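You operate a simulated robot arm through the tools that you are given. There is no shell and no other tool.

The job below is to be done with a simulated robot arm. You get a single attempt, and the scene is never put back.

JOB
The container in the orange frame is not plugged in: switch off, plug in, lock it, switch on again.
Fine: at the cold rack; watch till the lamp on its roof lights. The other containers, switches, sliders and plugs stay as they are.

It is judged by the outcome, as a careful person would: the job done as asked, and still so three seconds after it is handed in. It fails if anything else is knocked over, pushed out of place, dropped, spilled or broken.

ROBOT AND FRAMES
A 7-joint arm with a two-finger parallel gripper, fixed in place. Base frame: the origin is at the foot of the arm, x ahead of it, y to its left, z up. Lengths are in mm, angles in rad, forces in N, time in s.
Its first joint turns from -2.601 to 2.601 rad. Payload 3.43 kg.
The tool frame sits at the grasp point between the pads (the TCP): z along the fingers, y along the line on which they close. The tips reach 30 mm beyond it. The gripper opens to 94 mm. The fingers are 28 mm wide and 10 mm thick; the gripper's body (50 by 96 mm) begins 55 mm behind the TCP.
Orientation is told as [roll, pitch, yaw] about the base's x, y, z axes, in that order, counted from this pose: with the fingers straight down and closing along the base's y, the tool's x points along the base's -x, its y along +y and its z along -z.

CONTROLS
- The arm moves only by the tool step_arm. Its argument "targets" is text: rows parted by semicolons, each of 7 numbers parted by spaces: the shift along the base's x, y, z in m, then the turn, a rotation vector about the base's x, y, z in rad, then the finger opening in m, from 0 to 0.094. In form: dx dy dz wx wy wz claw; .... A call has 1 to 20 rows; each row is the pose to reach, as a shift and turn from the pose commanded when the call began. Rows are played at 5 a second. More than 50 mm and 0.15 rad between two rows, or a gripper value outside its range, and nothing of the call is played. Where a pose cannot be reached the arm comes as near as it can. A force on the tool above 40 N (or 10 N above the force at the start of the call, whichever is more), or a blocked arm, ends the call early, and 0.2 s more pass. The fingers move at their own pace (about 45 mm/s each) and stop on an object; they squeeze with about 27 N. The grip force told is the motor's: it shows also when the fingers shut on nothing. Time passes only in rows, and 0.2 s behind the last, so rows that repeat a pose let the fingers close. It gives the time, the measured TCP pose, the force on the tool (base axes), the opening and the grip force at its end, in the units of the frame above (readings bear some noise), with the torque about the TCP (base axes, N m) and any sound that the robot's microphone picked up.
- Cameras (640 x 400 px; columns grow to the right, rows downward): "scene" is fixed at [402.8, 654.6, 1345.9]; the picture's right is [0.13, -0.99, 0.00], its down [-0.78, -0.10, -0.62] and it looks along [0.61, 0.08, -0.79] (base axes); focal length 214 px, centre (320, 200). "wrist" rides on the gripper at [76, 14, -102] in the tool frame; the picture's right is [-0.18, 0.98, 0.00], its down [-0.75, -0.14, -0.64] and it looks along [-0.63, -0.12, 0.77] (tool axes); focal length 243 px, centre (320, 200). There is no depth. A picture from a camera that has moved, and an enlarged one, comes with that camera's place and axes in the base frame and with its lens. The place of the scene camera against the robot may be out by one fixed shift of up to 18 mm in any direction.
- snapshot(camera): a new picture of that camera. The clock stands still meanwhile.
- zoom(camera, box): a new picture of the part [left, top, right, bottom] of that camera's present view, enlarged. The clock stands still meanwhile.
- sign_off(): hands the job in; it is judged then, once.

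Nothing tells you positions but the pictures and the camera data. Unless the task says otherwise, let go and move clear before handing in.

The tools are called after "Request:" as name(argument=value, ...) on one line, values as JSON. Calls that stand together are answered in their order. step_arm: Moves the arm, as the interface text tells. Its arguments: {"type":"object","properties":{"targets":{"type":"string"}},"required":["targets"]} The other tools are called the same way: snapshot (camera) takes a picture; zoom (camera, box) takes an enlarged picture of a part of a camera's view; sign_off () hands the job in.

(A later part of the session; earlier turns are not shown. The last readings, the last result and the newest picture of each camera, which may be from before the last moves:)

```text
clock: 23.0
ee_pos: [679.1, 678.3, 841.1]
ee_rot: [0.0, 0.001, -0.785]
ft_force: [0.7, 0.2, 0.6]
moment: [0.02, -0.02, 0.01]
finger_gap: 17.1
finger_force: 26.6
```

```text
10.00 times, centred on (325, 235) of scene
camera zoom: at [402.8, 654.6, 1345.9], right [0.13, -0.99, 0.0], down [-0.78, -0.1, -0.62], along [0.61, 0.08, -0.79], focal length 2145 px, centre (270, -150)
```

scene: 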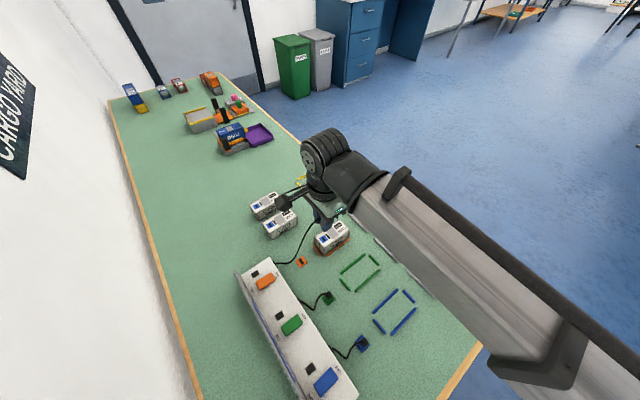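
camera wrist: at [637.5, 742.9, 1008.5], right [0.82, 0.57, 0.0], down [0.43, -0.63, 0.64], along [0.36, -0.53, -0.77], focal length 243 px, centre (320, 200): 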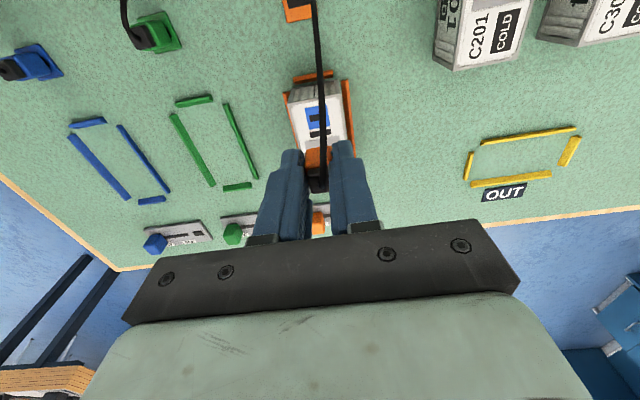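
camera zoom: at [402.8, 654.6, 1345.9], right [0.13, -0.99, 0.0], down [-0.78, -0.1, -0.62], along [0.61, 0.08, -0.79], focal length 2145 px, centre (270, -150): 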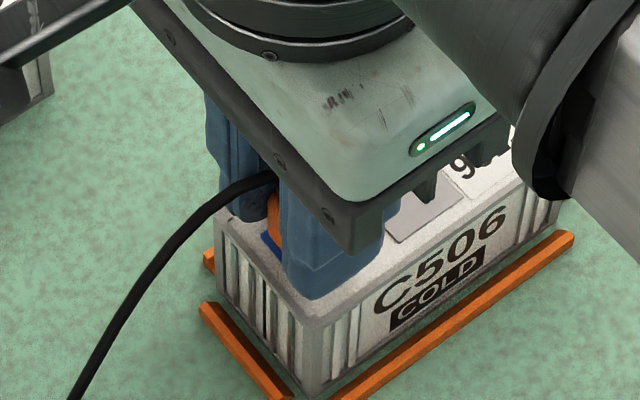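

Still no contact. The plug has drifted about 1 mm toward the rack, so I'll nudge it back before going further.

Request:
step_arm(targets="0.0004 -0.0004 0 0 0 0 0; 0.0008 -0.0008 0 0 0 0 0; 0.0008 -0.0008 0 0 0 0 0; 0.0008 -0.0008 0 0 0 0 0")

Request:
zoom(camera="wrist", box=[288, 120, 352, 170])

```text
clock: 24.0
ee_pos: [679.7, 676.5, 841.5]
ee_rot: [0.001, -0.002, -0.785]
ft_force: [-0.1, -0.3, -0.2]
moment: [0.02, -0.02, -0.05]
finger_gap: 16.7
finger_force: 26.7
```

```text
8.00 times, centred on (320, 145) of wrist
camera zoom: at [635.3, 741.0, 944.7], right [0.82, 0.57, 0.0], down [0.43, -0.63, 0.64], along [0.36, -0.53, -0.77], focal length 1941 px, centre (320, 640)
```

zoom: 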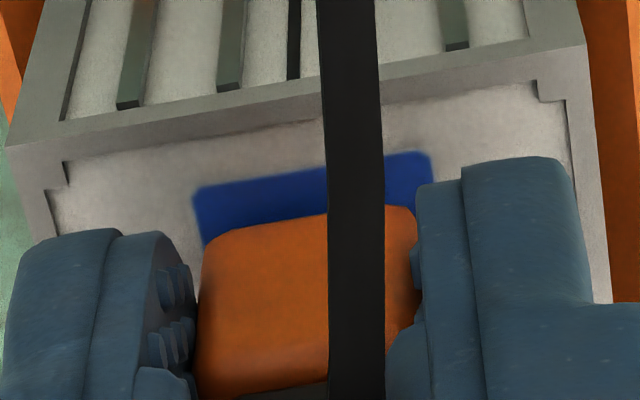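

Now well centred (within ~0.6 mm). I'll continue down in small steps.

Request:
step_arm(targets="0.0003 0.0003 -0.001 0 0 0 0; 0.0003 0.0003 -0.002 0 0 0 0; 0.0003 0.0003 -0.003 0 0 0 0; 0.0003 0.0003 -0.004 0 0 0 0")

Request:
zoom(camera="wrist", box=[288, 120, 352, 170])

Request:
zoom(camera="scene", box=[300, 215, 350, 255])

```text
clock: 25.0
ee_pos: [681.2, 677.9, 839.4]
ee_rot: [0.002, 0.0, -0.787]
ft_force: [-2.3, -0.1, 27.0]
moment: [-0.06, -0.01, -0.02]
finger_gap: 16.9
finger_force: 27.1
```

```text
8.00 times, centred on (320, 145) of wrist
camera zoom: at [635.4, 740.9, 942.5], right [0.82, 0.57, 0.0], down [0.43, -0.63, 0.64], along [0.36, -0.53, -0.77], focal length 1941 px, centre (320, 640)
```

zoom: 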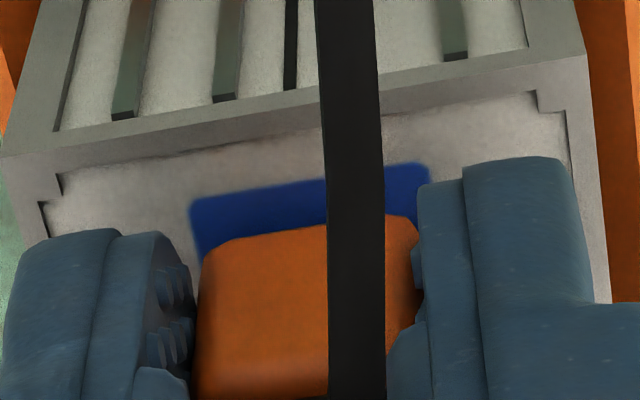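

```text
10.00 times, centred on (325, 235) of scene
camera zoom: at [402.8, 654.6, 1345.9], right [0.13, -0.99, 0.0], down [-0.78, -0.1, -0.62], along [0.61, 0.08, -0.79], focal length 2145 px, centre (270, -150)
```

zoom: 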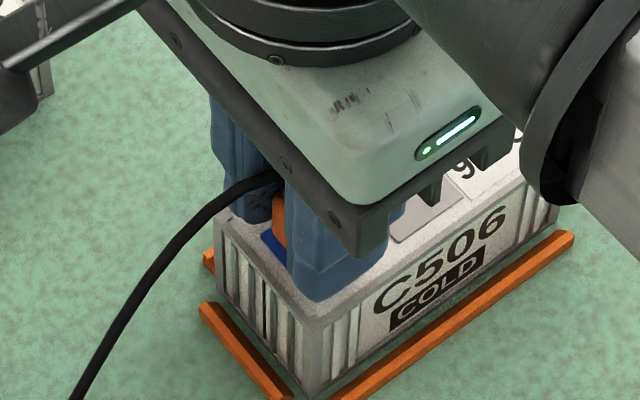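

Firm contact came at the height where the plug body should meet the roof (27 N up). I'll relax the downward push slightly and look at the whole view before releasing.

Request:
step_arm(targets="0 0 0.001 0 0 0 0; 0 0 0.002 0 0 0 0; 0 0 0.002 0 0 0 0")

Request:
zoom(camera="wrist", box=[256, 110, 384, 200])

Request:
snapshot(camera="wrist")

```text
clock: 25.8
ee_pos: [679.8, 677.4, 838.9]
ee_rot: [0.001, 0.0, -0.785]
ft_force: [-1.6, 2.1, 10.4]
moment: [0.05, 0.03, 0.0]
finger_gap: 17.0
finger_force: 27.1
```

```text
4.44 times, centred on (320, 155) of wrist
camera zoom: at [635.7, 740.9, 942.5], right [0.82, 0.57, 0.0], down [0.43, -0.63, 0.64], along [0.36, -0.53, -0.77], focal length 1078 px, centre (320, 400)
```

zoom: 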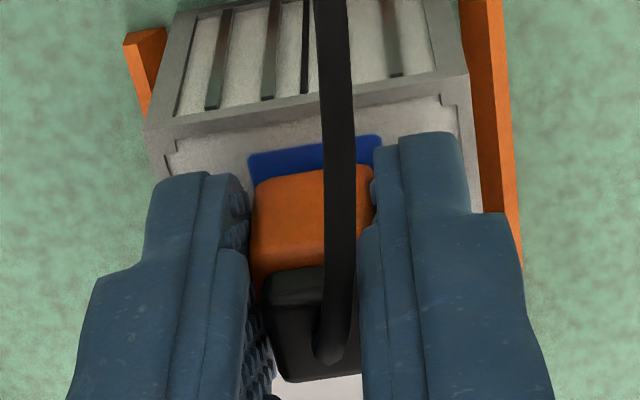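

```text
taken
camera wrist: at [635.7, 740.9, 942.5], right [0.82, 0.57, 0.0], down [0.43, -0.63, 0.64], along [0.36, -0.53, -0.77], focal length 243 px, centre (320, 200)
```

wrist: 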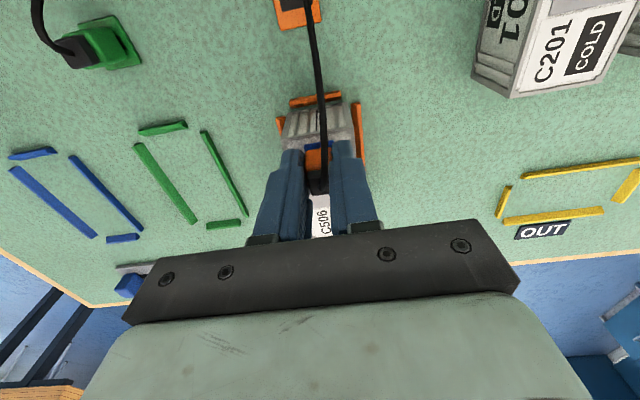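

Contact force is relaxing and the plug body is flush at roof height. I'll open the fingers gently and inspect.

Request:
step_arm(targets="0 0 0 0 0 0 0.02; 0 0 0 0 0 0 0.03; 0 0 0 0 0 0 0.045; 0 0 0 0 0 0 0.05")

Request:
zoom(camera="wrist", box=[256, 110, 384, 200])

Request:
zoom(camera="scene", box=[300, 215, 350, 255])

```text
clock: 26.8
ee_pos: [680.6, 676.5, 839.7]
ee_rot: [-0.002, 0.001, -0.786]
ft_force: [0.2, 0.5, -0.2]
moment: [0.0, -0.01, 0.01]
finger_gap: 50.1
finger_force: 0.1
```

```text
4.44 times, centred on (320, 155) of wrist
camera zoom: at [636.0, 740.9, 942.6], right [0.82, 0.57, 0.0], down [0.43, -0.63, 0.64], along [0.36, -0.53, -0.77], focal length 1078 px, centre (320, 400)
```

zoom: 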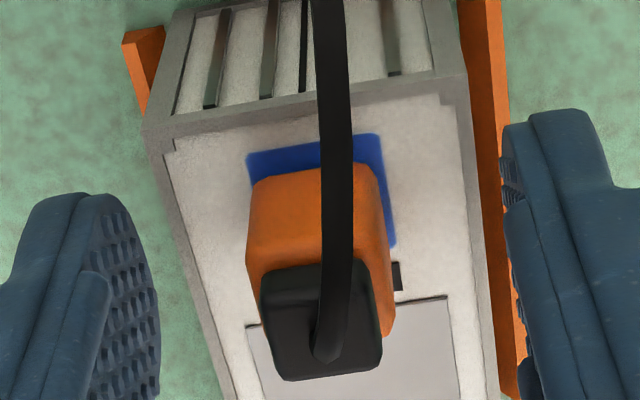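

```text
10.00 times, centred on (325, 235) of scene
camera zoom: at [402.8, 654.6, 1345.9], right [0.13, -0.99, 0.0], down [-0.78, -0.1, -0.62], along [0.61, 0.08, -0.79], focal length 2145 px, centre (270, -150)
```

zoom: 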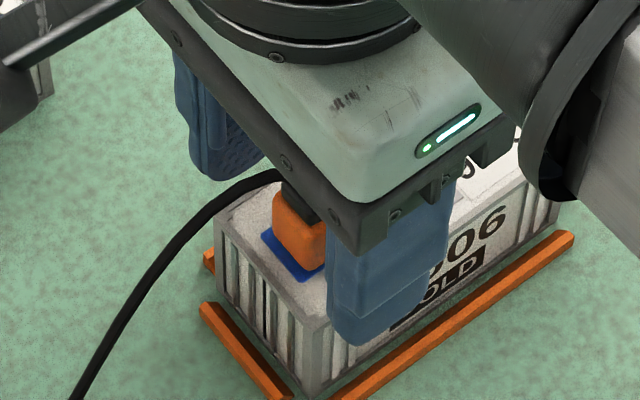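

The plug is standing upright on the blue socket panel. I'll rise straight up and compare its seated height against the earlier parked view from the same relative viewpoint.

Request:
step_arm(targets="0 0 0.01 0 0 0 0.06; 0 0 0.03 0 0 0 0.08; 0 0 0.05 0 0 0 0.094; -0.0013 -0.0014 0.0765 0 0 0 0.094; -0.0013 -0.0014 0.0765 0 0 0 0.094; -0.0013 -0.0014 0.0765 0 0 0 0.094")

Request:
zoom(camera="wrist", box=[260, 80, 380, 155])

Request:
snapshot(camera="wrist")

Request:
zoom(camera="scene", box=[300, 215, 350, 255])

```text
clock: 28.2
ee_pos: [678.3, 676.6, 915.8]
ee_rot: [0.001, 0.001, -0.786]
ft_force: [0.6, 0.3, -0.7]
moment: [0.01, 0.0, 0.02]
finger_gap: 94.1
finger_force: 0.0
```

```text
5.33 times, centred on (320, 118) of wrist
camera zoom: at [634.1, 740.2, 1019.6], right [0.82, 0.57, 0.0], down [0.43, -0.63, 0.64], along [0.36, -0.53, -0.77], focal length 1294 px, centre (320, 640)
```

zoom: 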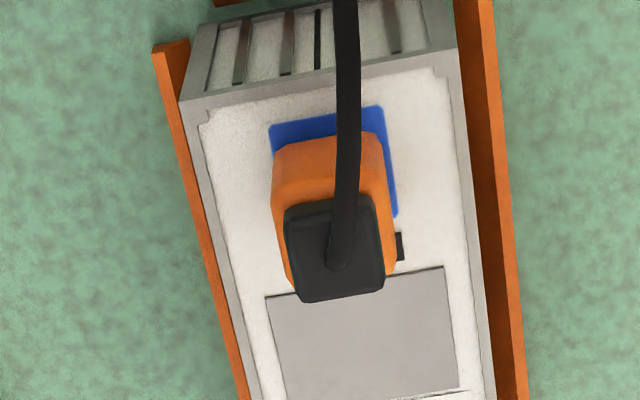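

```text
taken
camera wrist: at [634.1, 740.2, 1019.6], right [0.82, 0.57, 0.0], down [0.43, -0.63, 0.64], along [0.36, -0.53, -0.77], focal length 243 px, centre (320, 200)
```

wrist: 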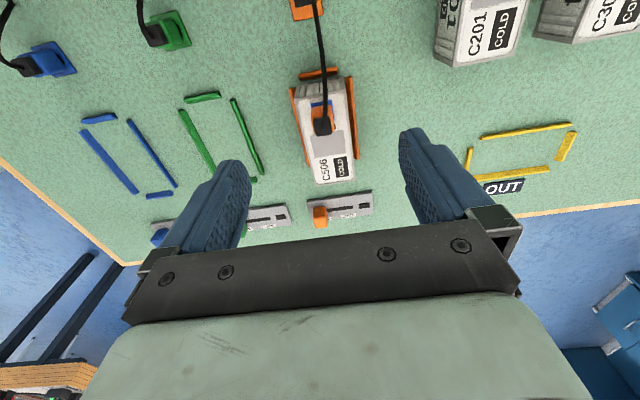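

```text
10.00 times, centred on (325, 235) of scene
camera zoom: at [402.8, 654.6, 1345.9], right [0.13, -0.99, 0.0], down [-0.78, -0.1, -0.62], along [0.61, 0.08, -0.79], focal length 2145 px, centre (270, -150)
```

zoom: 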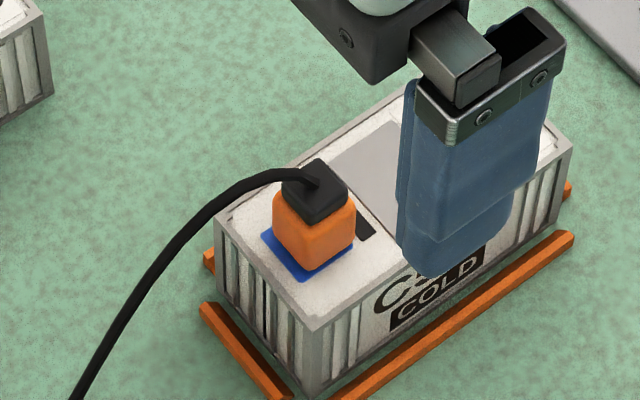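

The plug stands upright on the blue panel. I'll zoom in further to check that it is fully seated with no gap under the body.

Request:
zoom(camera="scene", box=[320, 228, 340, 244])

Request:
zoom(camera="scene", box=[315, 288, 341, 308])

Request:
zoom(camera="wrist", box=[300, 90, 350, 145])

```text
16.00 times, centred on (330, 236) of scene
camera zoom: at [402.8, 654.6, 1345.9], right [0.13, -0.99, 0.0], down [-0.78, -0.1, -0.62], along [0.61, 0.08, -0.79], focal length 3432 px, centre (160, -376)
```

zoom: 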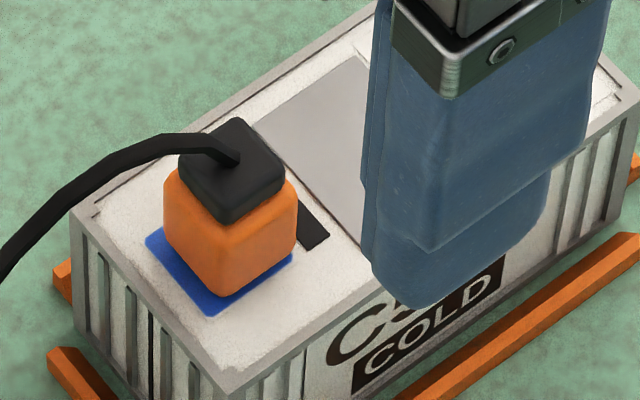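

```text
16.00 times, centred on (328, 298) of scene
camera zoom: at [402.8, 654.6, 1345.9], right [0.13, -0.99, 0.0], down [-0.78, -0.1, -0.62], along [0.61, 0.08, -0.79], focal length 3432 px, centre (192, -1368)
```

zoom: 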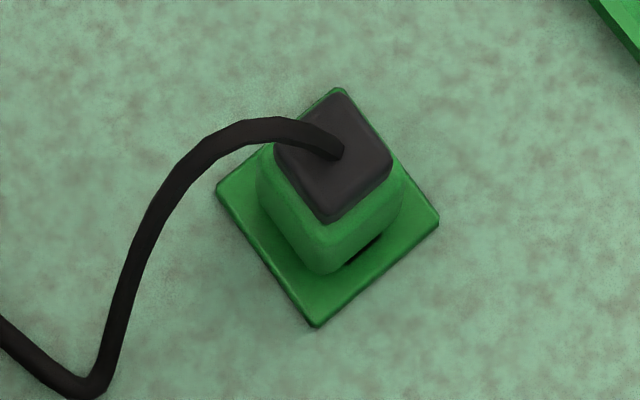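

```text
7.27 times, centred on (325, 118) of wrist
camera zoom: at [634.1, 740.2, 1019.6], right [0.82, 0.57, 0.0], down [0.43, -0.63, 0.64], along [0.36, -0.53, -0.77], focal length 1764 px, centre (284, 800)
```

zoom: 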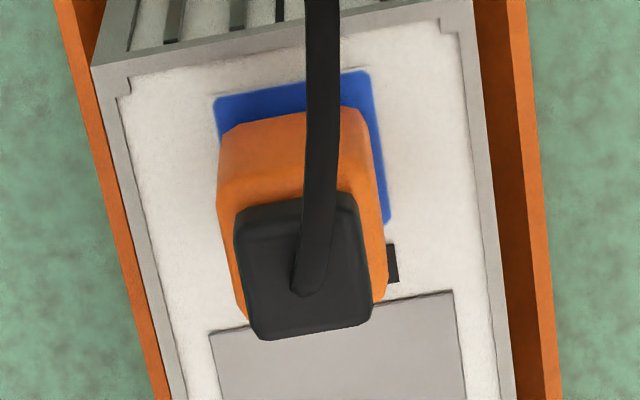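

The seated plug's geometry matches the parked plugs, so it is fully down on the socket. Next is the orange lock slider, and I'll measure it from here.

Request:
zoom(camera="wrist", box=[290, 180, 386, 240])

Request:
zoom(camera="scene", box=[340, 200, 380, 232])

```text
6.67 times, centred on (338, 210) of wrist
camera zoom: at [634.1, 740.2, 1019.6], right [0.82, 0.57, 0.0], down [0.43, -0.63, 0.64], along [0.36, -0.53, -0.77], focal length 1618 px, centre (200, 133)
```

zoom: 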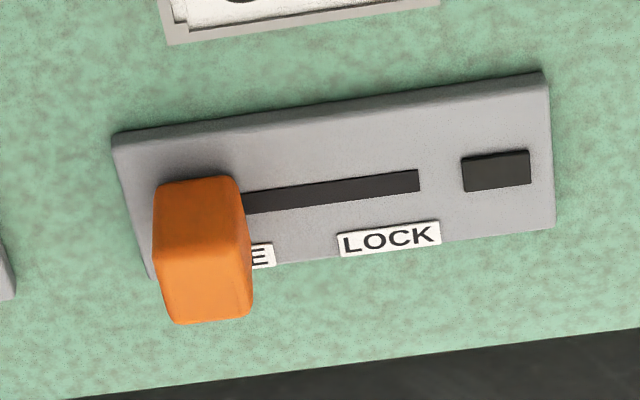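

```text
12.50 times, centred on (360, 216) of scene
camera zoom: at [402.8, 654.6, 1345.9], right [0.13, -0.99, 0.0], down [-0.78, -0.1, -0.62], along [0.61, 0.08, -0.79], focal length 2681 px, centre (-180, 0)
```

zoom: 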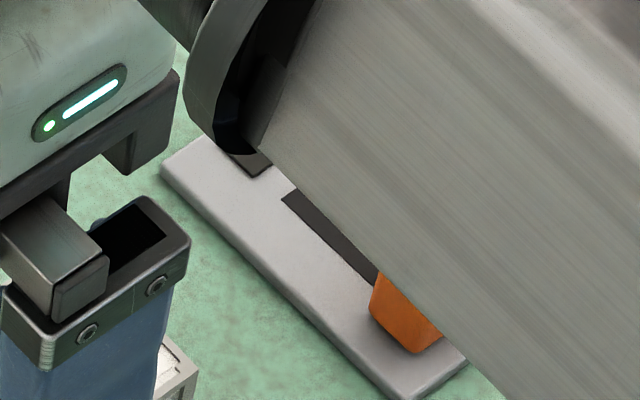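

The knob sits at FREE, centred near (768, 547), and LOCK is about 37 mm further along (0.7, 0.7). I'll close the fingers and move to just behind the knob, staying high over the container.

Request:
step_arm(targets="0.0176 -0.0368 0 0 0 0 0; 0.0352 -0.0735 0 0 0 0 0; 0.0527 -0.1103 0 0 0 0 0; 0.0703 -0.147 0 0 0 0 0; 0.0703 -0.147 -0.03 0 0 0 0; 0.0703 -0.147 -0.06 0 0 0 0; 0.0703 -0.147 -0.06 0 0 0 0; 0.0703 -0.147 -0.06 0 0 0 0")

Request:
snapshot(camera="wrist")

Request:
zoom(camera="wrist", box=[256, 90, 400, 180])

Request:
snapshot(camera="scene")

```text
clock: 30.0
ee_pos: [751.4, 529.7, 857.5]
ee_rot: [0.001, 0.001, -0.785]
ft_force: [0.1, -0.2, 0.8]
moment: [0.01, -0.02, 0.01]
finger_gap: 0.1
finger_force: 27.4
```

```text
taken
camera wrist: at [705.9, 593.3, 960.1], right [0.82, 0.57, 0.0], down [0.43, -0.63, 0.64], along [0.36, -0.53, -0.77], focal length 243 px, centre (320, 200)
```

wrist: 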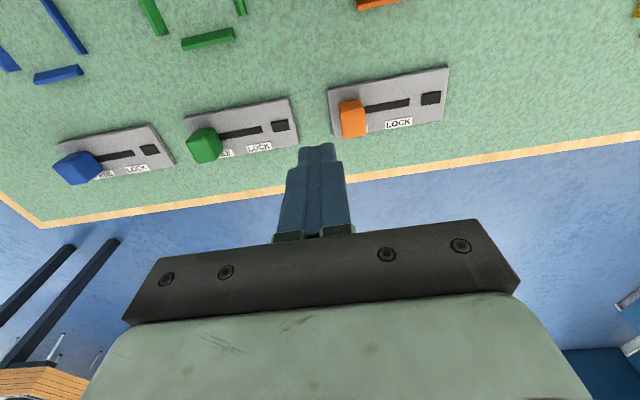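

```text
4.44 times, centred on (328, 135) of wrist
camera zoom: at [705.9, 593.3, 960.1], right [0.82, 0.57, 0.0], down [0.43, -0.63, 0.64], along [0.36, -0.53, -0.77], focal length 1078 px, centre (284, 489)
```

zoom: 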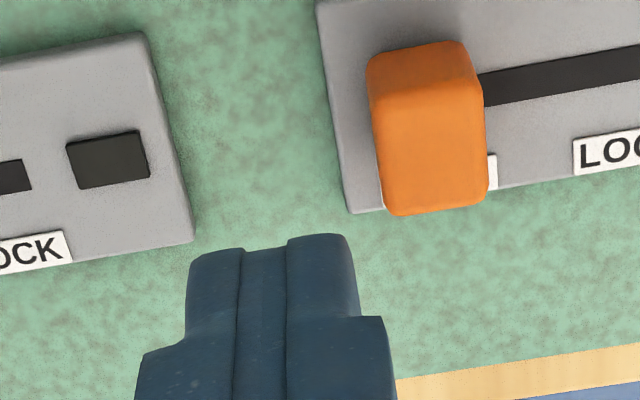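

```text
taken
```

scene: 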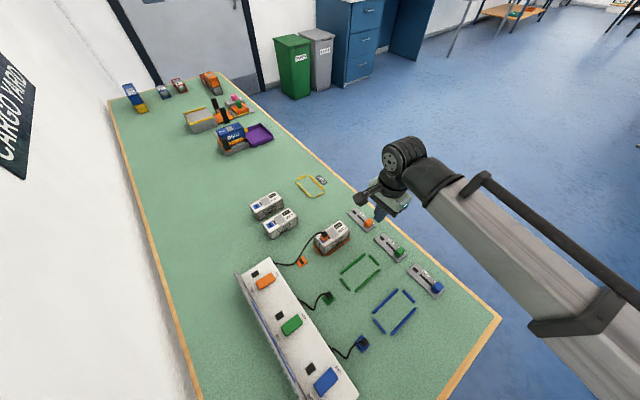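

The knob is 25 mm from the tool axis along the slide, with about 6 mm of gap to the finger face. I'll descend beside it, keeping the tips about 5 mm above the plate.

Request:
step_arm(targets="0 0 -0.02 0 0 0 0; 0 0 -0.04 0 0 0 0; 0 0 -0.05 0 0 0 0; 0 0 -0.0545 0 0 0 0; 0 0 -0.0545 0 0 0 0; 0 0 -0.0545 0 0 0 0")

Request:
zoom(camera="wrist", box=[256, 100, 400, 190])

Request:
zoom(camera="scene", box=[330, 195, 400, 245])

```text
clock: 31.4
ee_pos: [751.5, 529.5, 801.5]
ee_rot: [0.001, 0.0, -0.785]
ft_force: [0.7, 0.4, -1.0]
moment: [0.04, 0.02, 0.04]
finger_gap: 0.0
finger_force: 26.8
```

```text
4.44 times, centred on (328, 145) of wrist
camera zoom: at [705.7, 593.8, 904.5], right [0.82, 0.57, 0.0], down [0.43, -0.63, 0.64], along [0.36, -0.53, -0.77], focal length 1078 px, centre (284, 444)
```

zoom: 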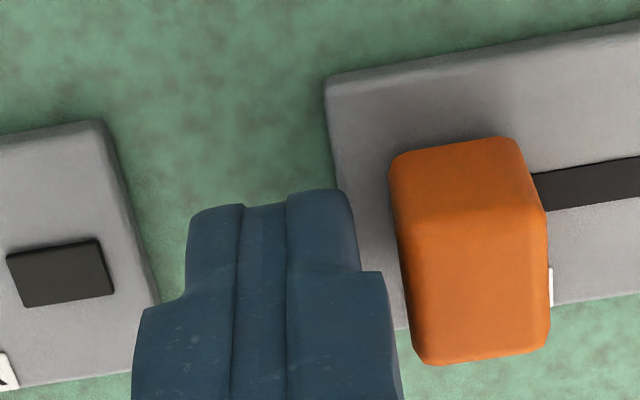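

```text
8.00 times, centred on (365, 220) of scene
camera zoom: at [402.8, 654.6, 1345.9], right [0.13, -0.99, 0.0], down [-0.78, -0.1, -0.62], along [0.61, 0.08, -0.79], focal length 1716 px, centre (-40, 40)
```

zoom: 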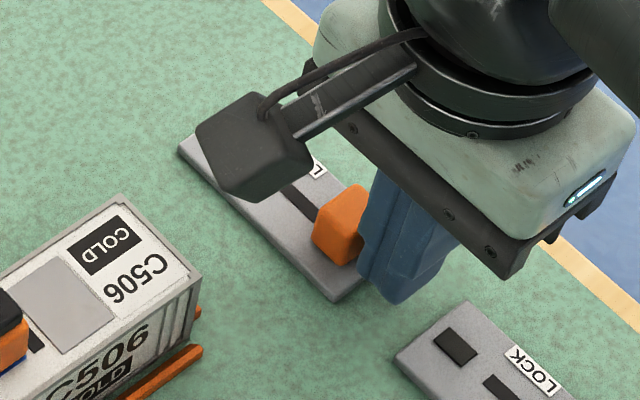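

The closed fingers are beside the knob at the right height. I'll push it along the slot towards LOCK.

Request:
step_arm(targets="0.0028 0.0028 0 0 0 0 0; 0.0057 0.0057 0 0 0 0 0; 0.0085 0.0085 0 0 0 0 0; 0.0113 0.0113 0 0 0 0 0; 0.0141 0.0141 0 0 0 0 0; 0.017 0.017 0 0 0 0 0; 0.0198 0.0198 0 0 0 0 0; 0.0226 0.0226 0 0 0 0 0; 0.0247 0.0247 0 0 0 0 0")

Request:
zoom(camera="wrist", box=[256, 100, 400, 190])

```text
clock: 33.4
ee_pos: [774.8, 553.6, 801.4]
ee_rot: [-0.002, 0.001, -0.784]
ft_force: [0.4, -0.3, 0.4]
moment: [-0.02, -0.04, 0.0]
finger_gap: 0.2
finger_force: 27.3
```

```text
4.44 times, centred on (328, 145) of wrist
camera zoom: at [730.5, 617.9, 905.1], right [0.83, 0.56, 0.0], down [0.43, -0.63, 0.64], along [0.36, -0.53, -0.77], focal length 1078 px, centre (284, 444)
```

zoom: 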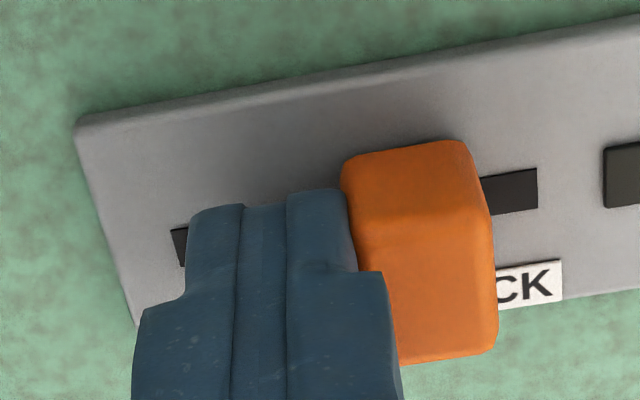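

The knob is sliding well and is nearly at LOCK. I'll continue gently to the end stop.

Request:
step_arm(targets="0.0014 0.0014 0 0 0 0 0; 0.0028 0.0028 0 0 0 0 0; 0.0042 0.0042 0 0 0 0 0; 0.0057 0.0057 0 0 0 0 0; 0.0064 0.0064 0 0 0 0 0; 0.0071 0.0071 0 0 0 0 0")

Request:
zoom(camera="wrist", box=[256, 100, 400, 190])

```text
clock: 34.8
ee_pos: [780.7, 561.5, 801.6]
ee_rot: [-0.001, -0.001, -0.786]
ft_force: [0.3, 0.3, -0.1]
moment: [0.04, -0.01, 0.0]
finger_gap: 0.0
finger_force: 27.0
```

```text
4.44 times, centred on (328, 145) of wrist
camera zoom: at [736.8, 625.0, 904.9], right [0.82, 0.57, 0.0], down [0.43, -0.63, 0.64], along [0.36, -0.53, -0.77], focal length 1078 px, centre (284, 444)
```

zoom: 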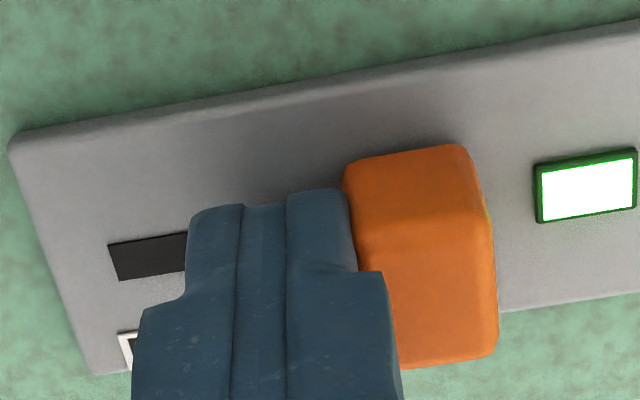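

The LOCK indicator lamp has lit. I'll nudge a last couple of millimetres to make sure it's at the stop.

Request:
step_arm(targets="0.0007 0.0007 0 0 0 0 0; 0.0014 0.0014 0 0 0 0 0; 0.0018 0.0018 0 0 0 0 0")

Request:
zoom(camera="wrist", box=[256, 100, 400, 190])

```text
clock: 35.6
ee_pos: [783.1, 564.0, 801.7]
ee_rot: [0.001, -0.002, -0.786]
ft_force: [-1.8, -1.0, 0.8]
moment: [-0.04, 0.04, -0.02]
finger_gap: 0.0
finger_force: 26.8
```

```text
4.44 times, centred on (328, 145) of wrist
camera zoom: at [738.8, 627.1, 904.6], right [0.82, 0.57, 0.0], down [0.43, -0.63, 0.64], along [0.36, -0.53, -0.77], focal length 1078 px, centre (284, 444)
```

zoom: 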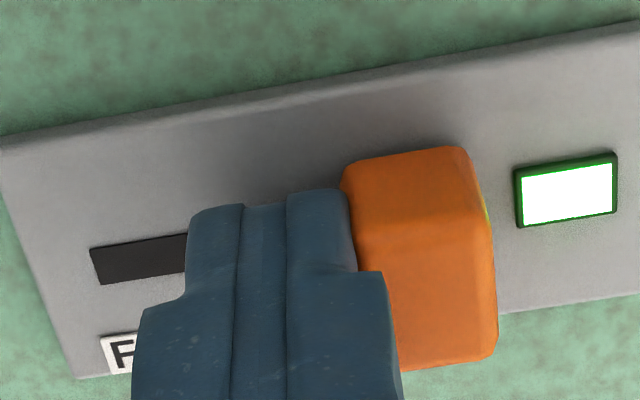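

The lock is on, with its indicator lit. I'll back off, rise and travel over to hover near the rocker's ON end.

Request:
step_arm(targets="-0.0035 -0.0035 0 0 0 0 0; -0.005 -0.005 0.03 0 0 0 0; -0.005 -0.005 0.07 0 0 0 0; -0.005 -0.005 0.11 0 0 0 0; -0.0355 0.0272 0.11 0 0 0 0; -0.066 0.0594 0.11 0 0 0 0; -0.0965 0.0916 0.11 0 0 0 0; -0.127 0.1238 0.11 0 0 0 0; -0.1575 0.156 0.11 0 0 0 0; -0.188 0.1882 0.11 0 0 0 0; -0.2185 0.2204 0.11 0 0 0 0; -0.2485 0.26 0.11 0 0 0 0; -0.2485 0.26 0.11 0 0 0 0; -0.2485 0.26 0.11 0 0 0 0")

Request:
snapshot(camera="wrist")

Request:
snapshot(camera="scene")

```text
clock: 38.6
ee_pos: [535.0, 822.3, 912.3]
ee_rot: [0.0, 0.0, -0.786]
ft_force: [-0.5, -0.5, 0.1]
moment: [0.01, -0.01, 0.0]
finger_gap: 0.0
finger_force: 26.8
```

```text
taken
camera wrist: at [490.1, 886.0, 1016.1], right [0.83, 0.56, 0.0], down [0.43, -0.63, 0.64], along [0.36, -0.53, -0.77], focal length 243 px, centre (320, 200)
```

wrist: 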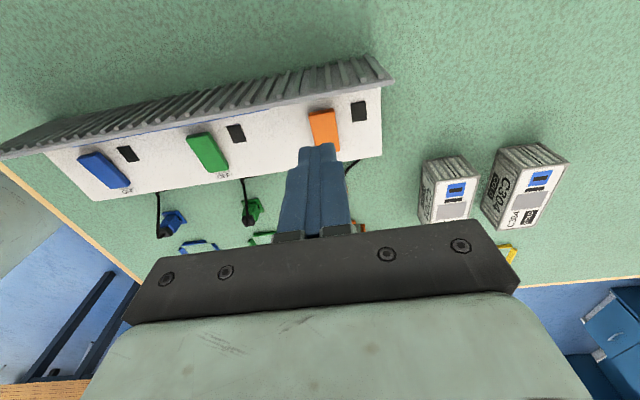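

```text
taken
```

scene: 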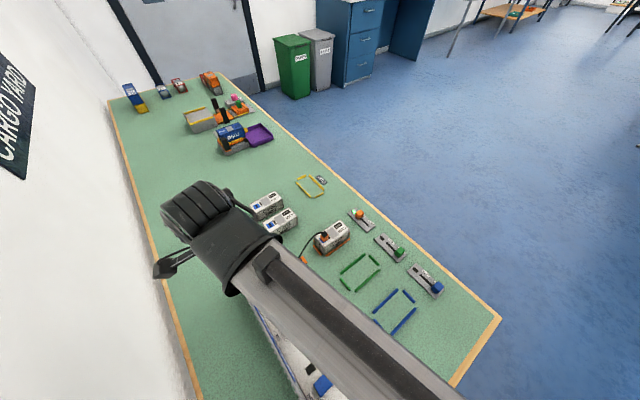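

I'm hovering above the ON end. I'll zoom in to check the clearance between the fingertips and the rack's back board.

Request:
zoom(camera="wrist", box=[250, 70, 410, 170])

Request:
zoom(camera="scene", box=[290, 200, 380, 260])

```text
4.00 times, centred on (330, 120) of wrist
camera zoom: at [490.1, 886.0, 1016.1], right [0.83, 0.56, 0.0], down [0.43, -0.63, 0.64], along [0.36, -0.53, -0.77], focal length 970 px, centre (280, 520)
```

zoom: 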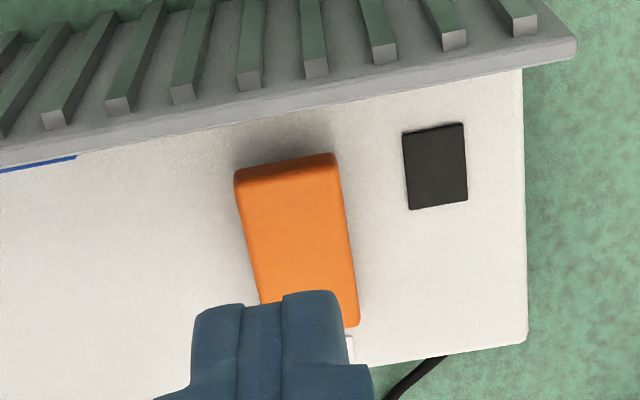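

```text
6.67 times, centred on (335, 230) of scene
camera zoom: at [402.8, 654.6, 1345.9], right [0.13, -0.99, 0.0], down [-0.78, -0.1, -0.62], along [0.61, 0.08, -0.79], focal length 1430 px, centre (220, 0)
```

zoom: 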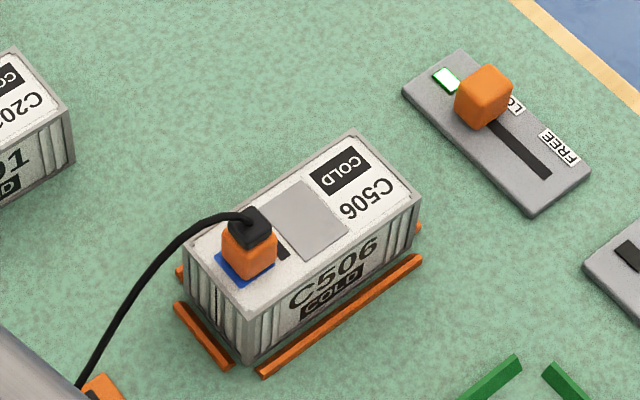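

The fingertips would clear the back board by about 6–8 mm. I'll shift slightly outwards and descend to just above the rocker to verify.

Request:
step_arm(targets="-0.0004 0.0022 -0.02 0 0 0 0; -0.0004 0.0022 -0.04 0 0 0 0; -0.0004 0.0022 -0.06 0 0 0 0; -0.0004 0.0022 -0.07 0 0 0 0; -0.0004 0.0022 -0.07 0 0 0 0; -0.0004 0.0022 -0.07 0 0 0 0")

Request:
zoom(camera="wrist", box=[250, 90, 410, 190])

Request:
snapshot(camera="wrist")

```text
clock: 40.0
ee_pos: [534.8, 824.9, 842.7]
ee_rot: [0.0, 0.001, -0.785]
ft_force: [0.0, 0.1, 0.8]
moment: [0.02, 0.01, 0.06]
finger_gap: 0.0
finger_force: 26.7
```

```text
4.00 times, centred on (330, 140) of wrist
camera zoom: at [489.8, 888.1, 945.3], right [0.82, 0.57, 0.0], down [0.43, -0.63, 0.64], along [0.36, -0.53, -0.77], focal length 970 px, centre (280, 440)
```

zoom: 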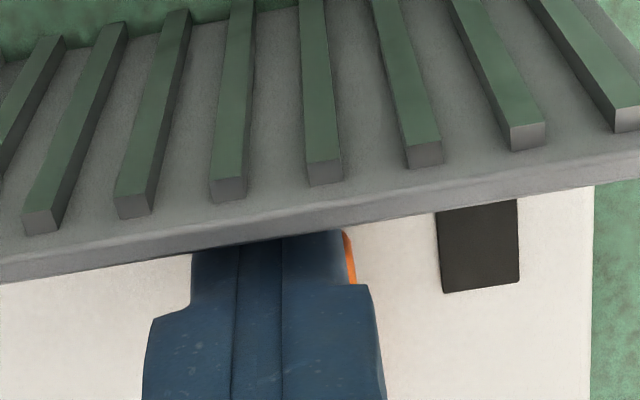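

```text
taken
camera wrist: at [489.8, 888.1, 945.3], right [0.82, 0.57, 0.0], down [0.43, -0.63, 0.64], along [0.36, -0.53, -0.77], focal length 243 px, centre (320, 200)
```

wrist: 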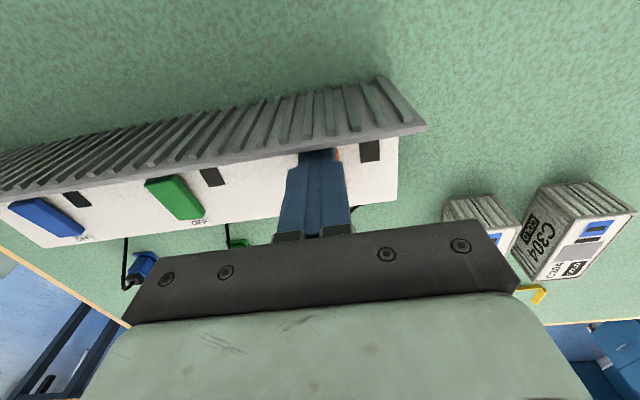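

Tips are about 6 mm clear of the board and directly above the rocker's ON end. Pressing down now.

Request:
step_arm(targets="0 0 -0.006 0 0 0 0; 0 0 -0.009 0 0 0 0; 0 0 -0.011 0 0 0 0; 0 0 -0.013 0 0 0 0; 0 0 -0.015 0 0 0 0; 0 0 -0.016 0 0 0 0")

Request:
snapshot(camera="wrist")

Request:
zoom(camera="wrist", box=[250, 90, 410, 190])

Request:
zoom(camera="scene", box=[300, 205, 380, 260])

```text
clock: 41.4
ee_pos: [535.0, 825.5, 829.0]
ee_rot: [0.004, -0.001, -0.786]
ft_force: [1.6, 2.6, 27.0]
moment: [-0.23, -0.31, 0.26]
finger_gap: 0.1
finger_force: 26.6
```

```text
taken
camera wrist: at [489.7, 888.8, 931.5], right [0.82, 0.57, 0.0], down [0.43, -0.63, 0.64], along [0.36, -0.53, -0.77], focal length 243 px, centre (320, 200)
```

wrist: 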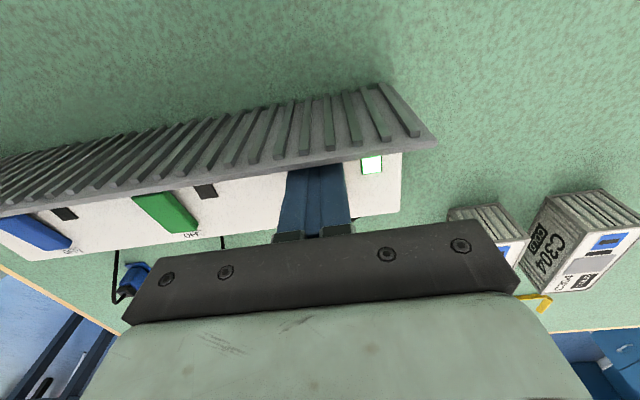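

```text
4.00 times, centred on (330, 140) of wrist
camera zoom: at [489.7, 888.8, 931.5], right [0.82, 0.57, 0.0], down [0.43, -0.63, 0.64], along [0.36, -0.53, -0.77], focal length 970 px, centre (280, 440)
```

zoom: 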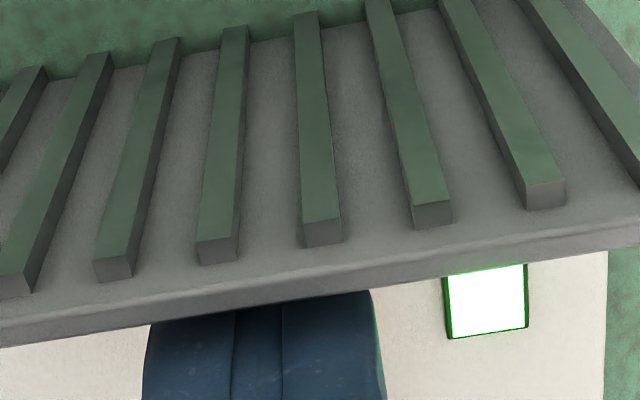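

```text
7.27 times, centred on (340, 232) of scene
camera zoom: at [402.8, 654.6, 1345.9], right [0.13, -0.99, 0.0], down [-0.78, -0.1, -0.62], along [0.61, 0.08, -0.79], focal length 1560 px, centre (174, -36)
```

zoom: 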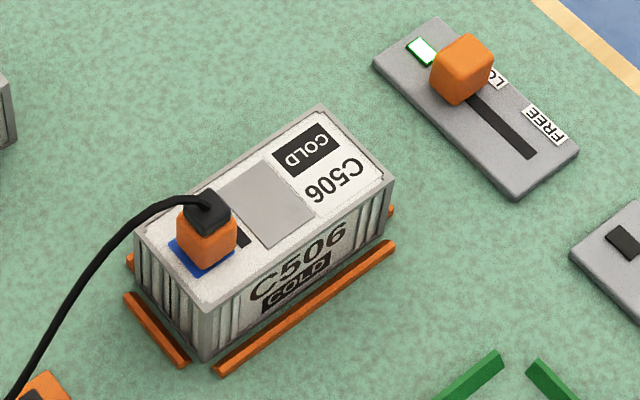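

The rack lamp is lit, so the rocker is ON. The roof lamp on C506 is still dark and may take time. I'll lift straight clear of the rack and watch it.

Request:
step_arm(targets="0 0 0.015 0 0 0 0; 0 0 0.04 0 0 0 0; 0 0 0.07 0 0 0 0; 0 0 0.1 0 0 0 0; 0 0 0.1 0 0 0 0")

Request:
snapshot(camera="wrist")

Request:
zoom(camera="wrist", box=[250, 90, 410, 190])

Request:
zoom(camera="scene", box=[300, 205, 380, 260])

```text
clock: 42.6
ee_pos: [534.0, 825.0, 927.8]
ee_rot: [-0.001, -0.001, -0.785]
ft_force: [0.3, -0.4, 0.1]
moment: [-0.02, 0.01, 0.04]
finger_gap: 0.1
finger_force: 27.0
```

```text
taken
camera wrist: at [489.2, 889.2, 1031.0], right [0.82, 0.57, 0.0], down [0.43, -0.63, 0.64], along [0.36, -0.53, -0.77], focal length 243 px, centre (320, 200)
```

wrist: 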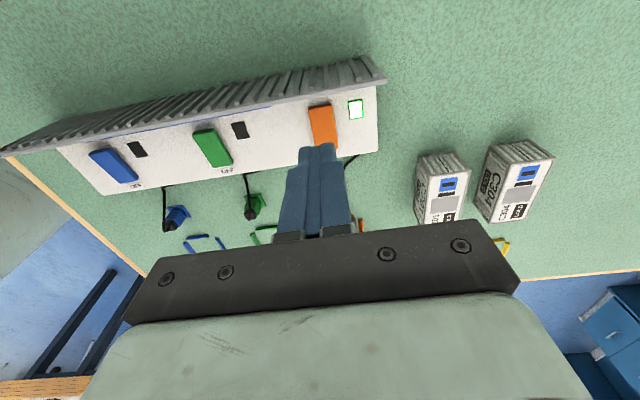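

```text
4.00 times, centred on (330, 140) of wrist
camera zoom: at [489.2, 889.2, 1031.0], right [0.82, 0.57, 0.0], down [0.43, -0.63, 0.64], along [0.36, -0.53, -0.77], focal length 970 px, centre (280, 440)
```

zoom: 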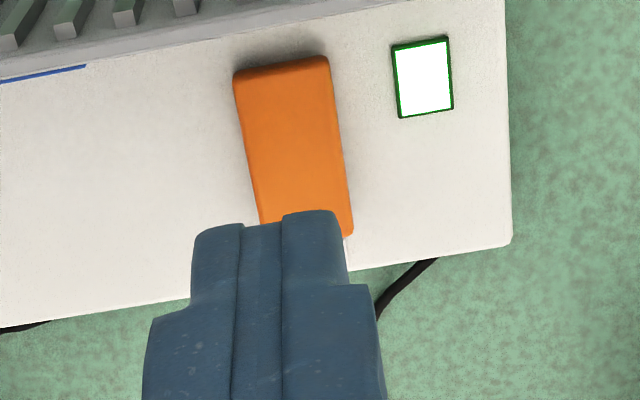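

```text
7.27 times, centred on (340, 232) of scene
camera zoom: at [402.8, 654.6, 1345.9], right [0.13, -0.99, 0.0], down [-0.78, -0.1, -0.62], along [0.61, 0.08, -0.79], focal length 1560 px, centre (174, -36)
```

zoom: 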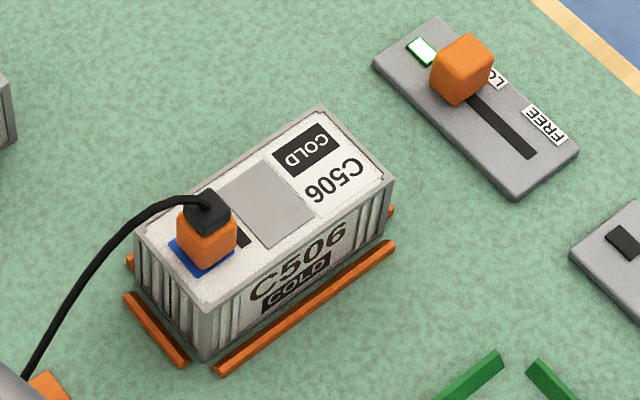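

The rack lamp stays on and the lock is on, but the container's roof lamp is still dark. I'll move to a watching position clear of everything and let some time pass.

Request:
step_arm(targets="0.0223 -0.0248 0.005 0 0 0 0; 0.0447 -0.0495 0.01 0 0 0 0; 0.067 -0.0743 0.015 0 0 0 0; 0.067 -0.0743 0.015 0 0 0 0; 0.067 -0.0743 0.015 0 0 0 0; 0.067 -0.0743 0.015 0 0 0 0; 0.067 -0.0743 0.015 0 0 0 0; 0.067 -0.0743 0.015 0 0 0 0; 0.067 -0.0743 0.015 0 0 0 0; 0.067 -0.0743 0.015 0 0 0 0; 0.067 -0.0743 0.015 0 0 0 0; 0.067 -0.0743 0.015 0 0 0 0")

Request:
snapshot(camera="wrist")

Request:
zoom(camera="scene", box=[300, 205, 380, 260])

```text
clock: 45.2
ee_pos: [599.6, 748.1, 941.8]
ee_rot: [0.001, 0.0, -0.786]
ft_force: [0.7, 0.3, 0.5]
moment: [-0.06, -0.01, 0.0]
finger_gap: 0.0
finger_force: 27.0
```

```text
taken
camera wrist: at [555.7, 812.6, 1045.4], right [0.82, 0.57, 0.0], down [0.43, -0.63, 0.64], along [0.36, -0.53, -0.77], focal length 243 px, centre (320, 200)
```

wrist: 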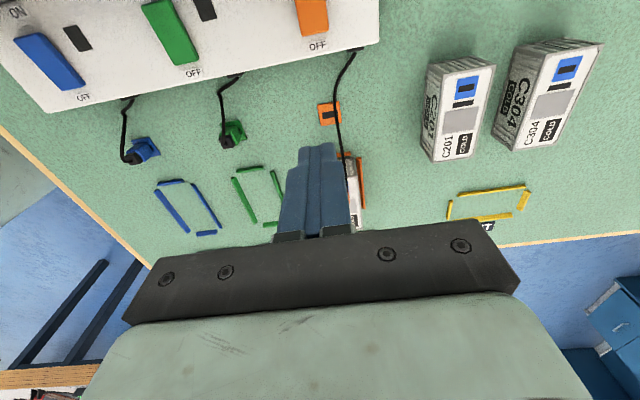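

```text
7.27 times, centred on (340, 232) of scene
camera zoom: at [402.8, 654.6, 1345.9], right [0.13, -0.99, 0.0], down [-0.78, -0.1, -0.62], along [0.61, 0.08, -0.79], focal length 1560 px, centre (174, -36)
```

zoom: 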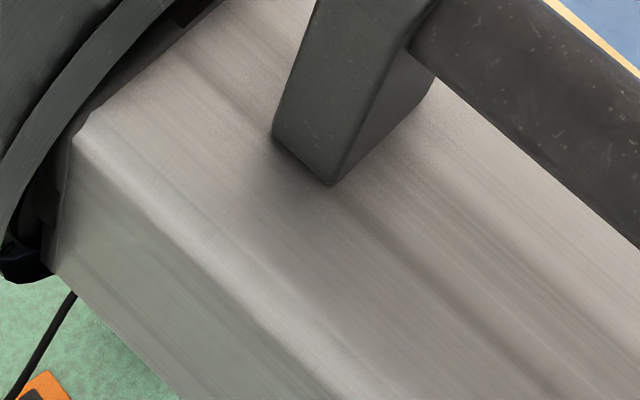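

The fingers block the wrist view and the arm blocks the scene view. I'll open the fingers to see the container between them.

Request:
step_arm(targets="0 0 0 0 0 0 0.094; 0 0 0 0 0 0 0.094; 0.01 0.01 0 0 0 0 0.094; 0.02 0.02 0 0 0 0 0.094; 0.02 0.02 0 0 0 0 0.094; 0.02 0.02 0 0 0 0 0.094; 0.02 0.02 0 0 0 0 0.094")

Request:
snapshot(camera="wrist")

Request:
zoom(camera="wrist", box=[270, 130, 390, 230])

```text
clock: 46.8
ee_pos: [620.3, 768.1, 941.1]
ee_rot: [0.0, 0.0, -0.787]
ft_force: [-0.3, 0.2, 0.0]
moment: [0.01, 0.0, -0.04]
finger_gap: 93.8
finger_force: 0.0
```

```text
taken
camera wrist: at [575.8, 833.4, 1044.7], right [0.82, 0.57, 0.0], down [0.43, -0.63, 0.64], along [0.36, -0.53, -0.77], focal length 243 px, centre (320, 200)
```

wrist: 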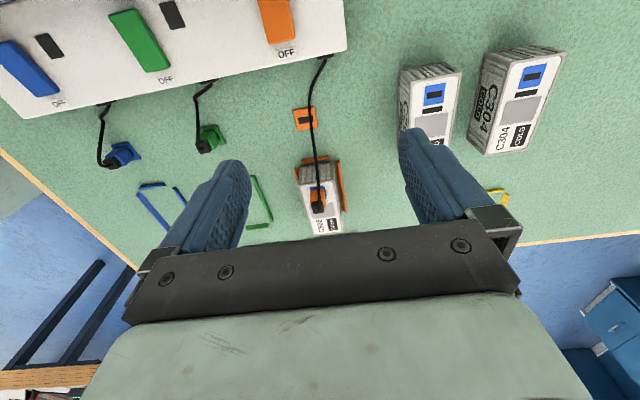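

```text
4.00 times, centred on (330, 180) of wrist
camera zoom: at [575.8, 833.4, 1044.7], right [0.82, 0.57, 0.0], down [0.43, -0.63, 0.64], along [0.36, -0.53, -0.77], focal length 970 px, centre (280, 280)
```

zoom: 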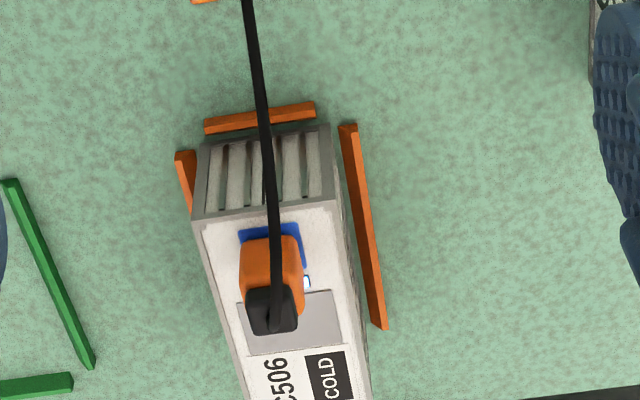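

A bright patch shows beside the plug where the roof lamp is. I'll zoom in on it.

Request:
zoom(camera="wrist", box=[320, 180, 360, 212])

Request:
zoom(camera="wrist", box=[230, 0, 350, 75])

```text
12.50 times, centred on (340, 196) of wrist
camera zoom: at [575.8, 833.4, 1044.7], right [0.82, 0.57, 0.0], down [0.43, -0.63, 0.64], along [0.36, -0.53, -0.77], focal length 3033 px, centre (70, 250)
```

zoom: 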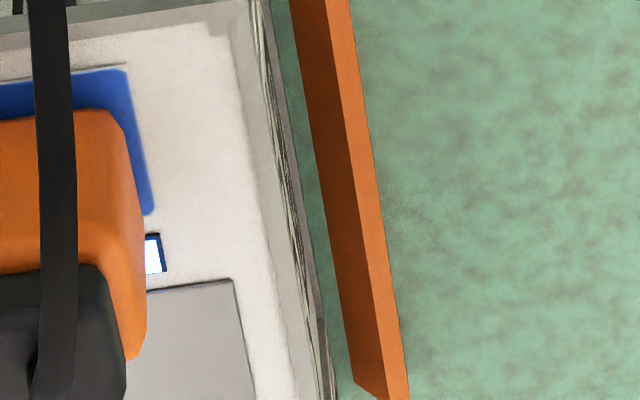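

```text
5.33 times, centred on (290, 38) of wrist
camera zoom: at [575.8, 833.4, 1044.7], right [0.82, 0.57, 0.0], down [0.43, -0.63, 0.64], along [0.36, -0.53, -0.77], focal length 1294 px, centre (480, 1067)
```

zoom: 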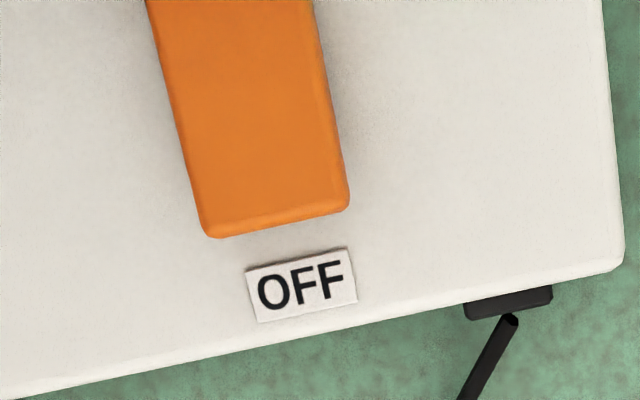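

The roof lamp on C506 is lit. I'll retreat high and clear towards the start position and check the whole scene once more before handing in.

Request:
step_arm(targets="0 0 0.04 0 0 0 0.094; 0 0 0.08 0 0 0 0.094; 0 0 0.12 0 0 0 0.094; 0.027 -0.034 0.125 0 0 0 0.094; 0.054 -0.068 0.125 0 0 0 0.094; 0.081 -0.102 0.125 0 0 0 0.094; 0.108 -0.136 0.125 0 0 0 0.094; 0.135 -0.17 0.125 0 0 0 0.094; 0.162 -0.204 0.125 0 0 0 0.094; 0.189 -0.238 0.125 0 0 0 0.094; 0.216 -0.272 0.125 0 0 0 0.094; 0.243 -0.306 0.125 0 0 0 0.094; 0.26 -0.335 0.125 0 0 0 0.094; 0.26 -0.335 0.125 0 0 0 0.094")

Request:
snapshot(camera="scene")

Request:
zoom(camera="scene", box=[230, 180, 470, 330])

Request:
zoom(camera="scene", box=[300, 205, 380, 260])

Request:
zoom(camera="scene", box=[220, 250, 380, 400])

```text
clock: 49.8
ee_pos: [881.6, 435.5, 1065.8]
ee_rot: [-0.003, -0.001, -0.786]
ft_force: [-0.2, -0.7, -0.9]
moment: [-0.05, -0.03, 0.05]
finger_gap: 94.0
finger_force: 0.0
```

```text
taken
```

scene: 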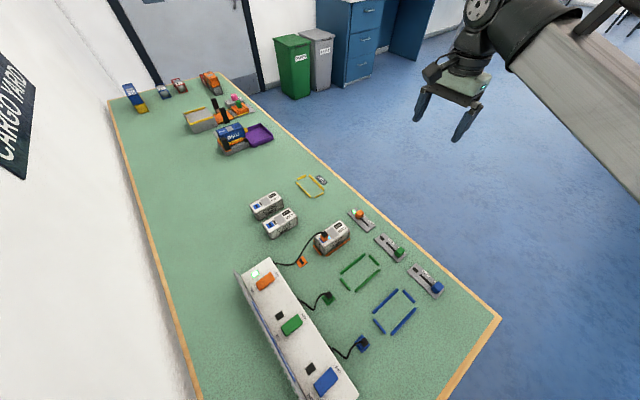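

```text
2.67 times, centred on (350, 255) of scene
camera zoom: at [402.8, 654.6, 1345.9], right [0.13, -0.99, 0.0], down [-0.78, -0.1, -0.62], along [0.61, 0.08, -0.79], focal length 572 px, centre (240, 53)
```

zoom: 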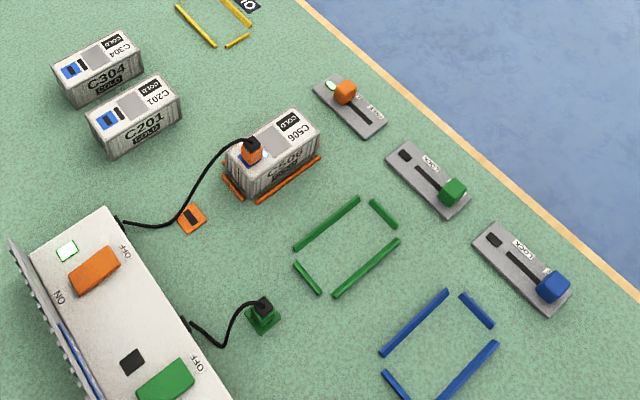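

```text
7.27 times, centred on (340, 232) of scene
camera zoom: at [402.8, 654.6, 1345.9], right [0.13, -0.99, 0.0], down [-0.78, -0.1, -0.62], along [0.61, 0.08, -0.79], focal length 1560 px, centre (174, -36)
```

zoom: 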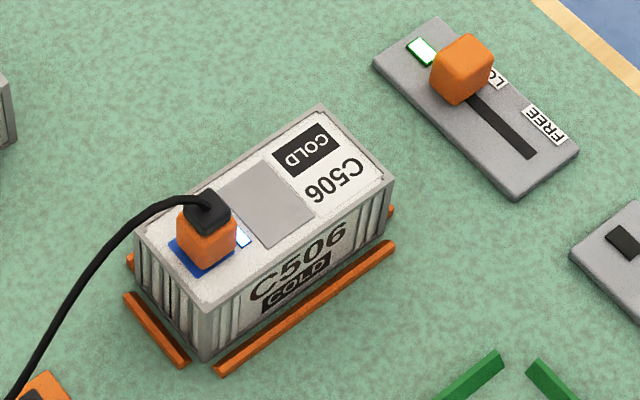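

```text
2.67 times, centred on (300, 325) of scene
camera zoom: at [402.8, 654.6, 1345.9], right [0.13, -0.99, 0.0], down [-0.78, -0.1, -0.62], along [0.61, 0.08, -0.79], focal length 572 px, centre (373, -133)
```

zoom: 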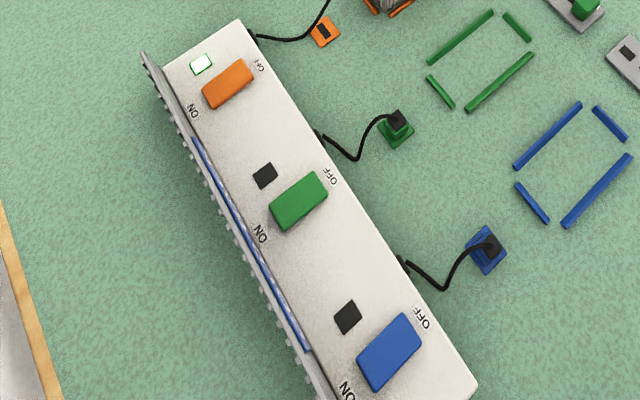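

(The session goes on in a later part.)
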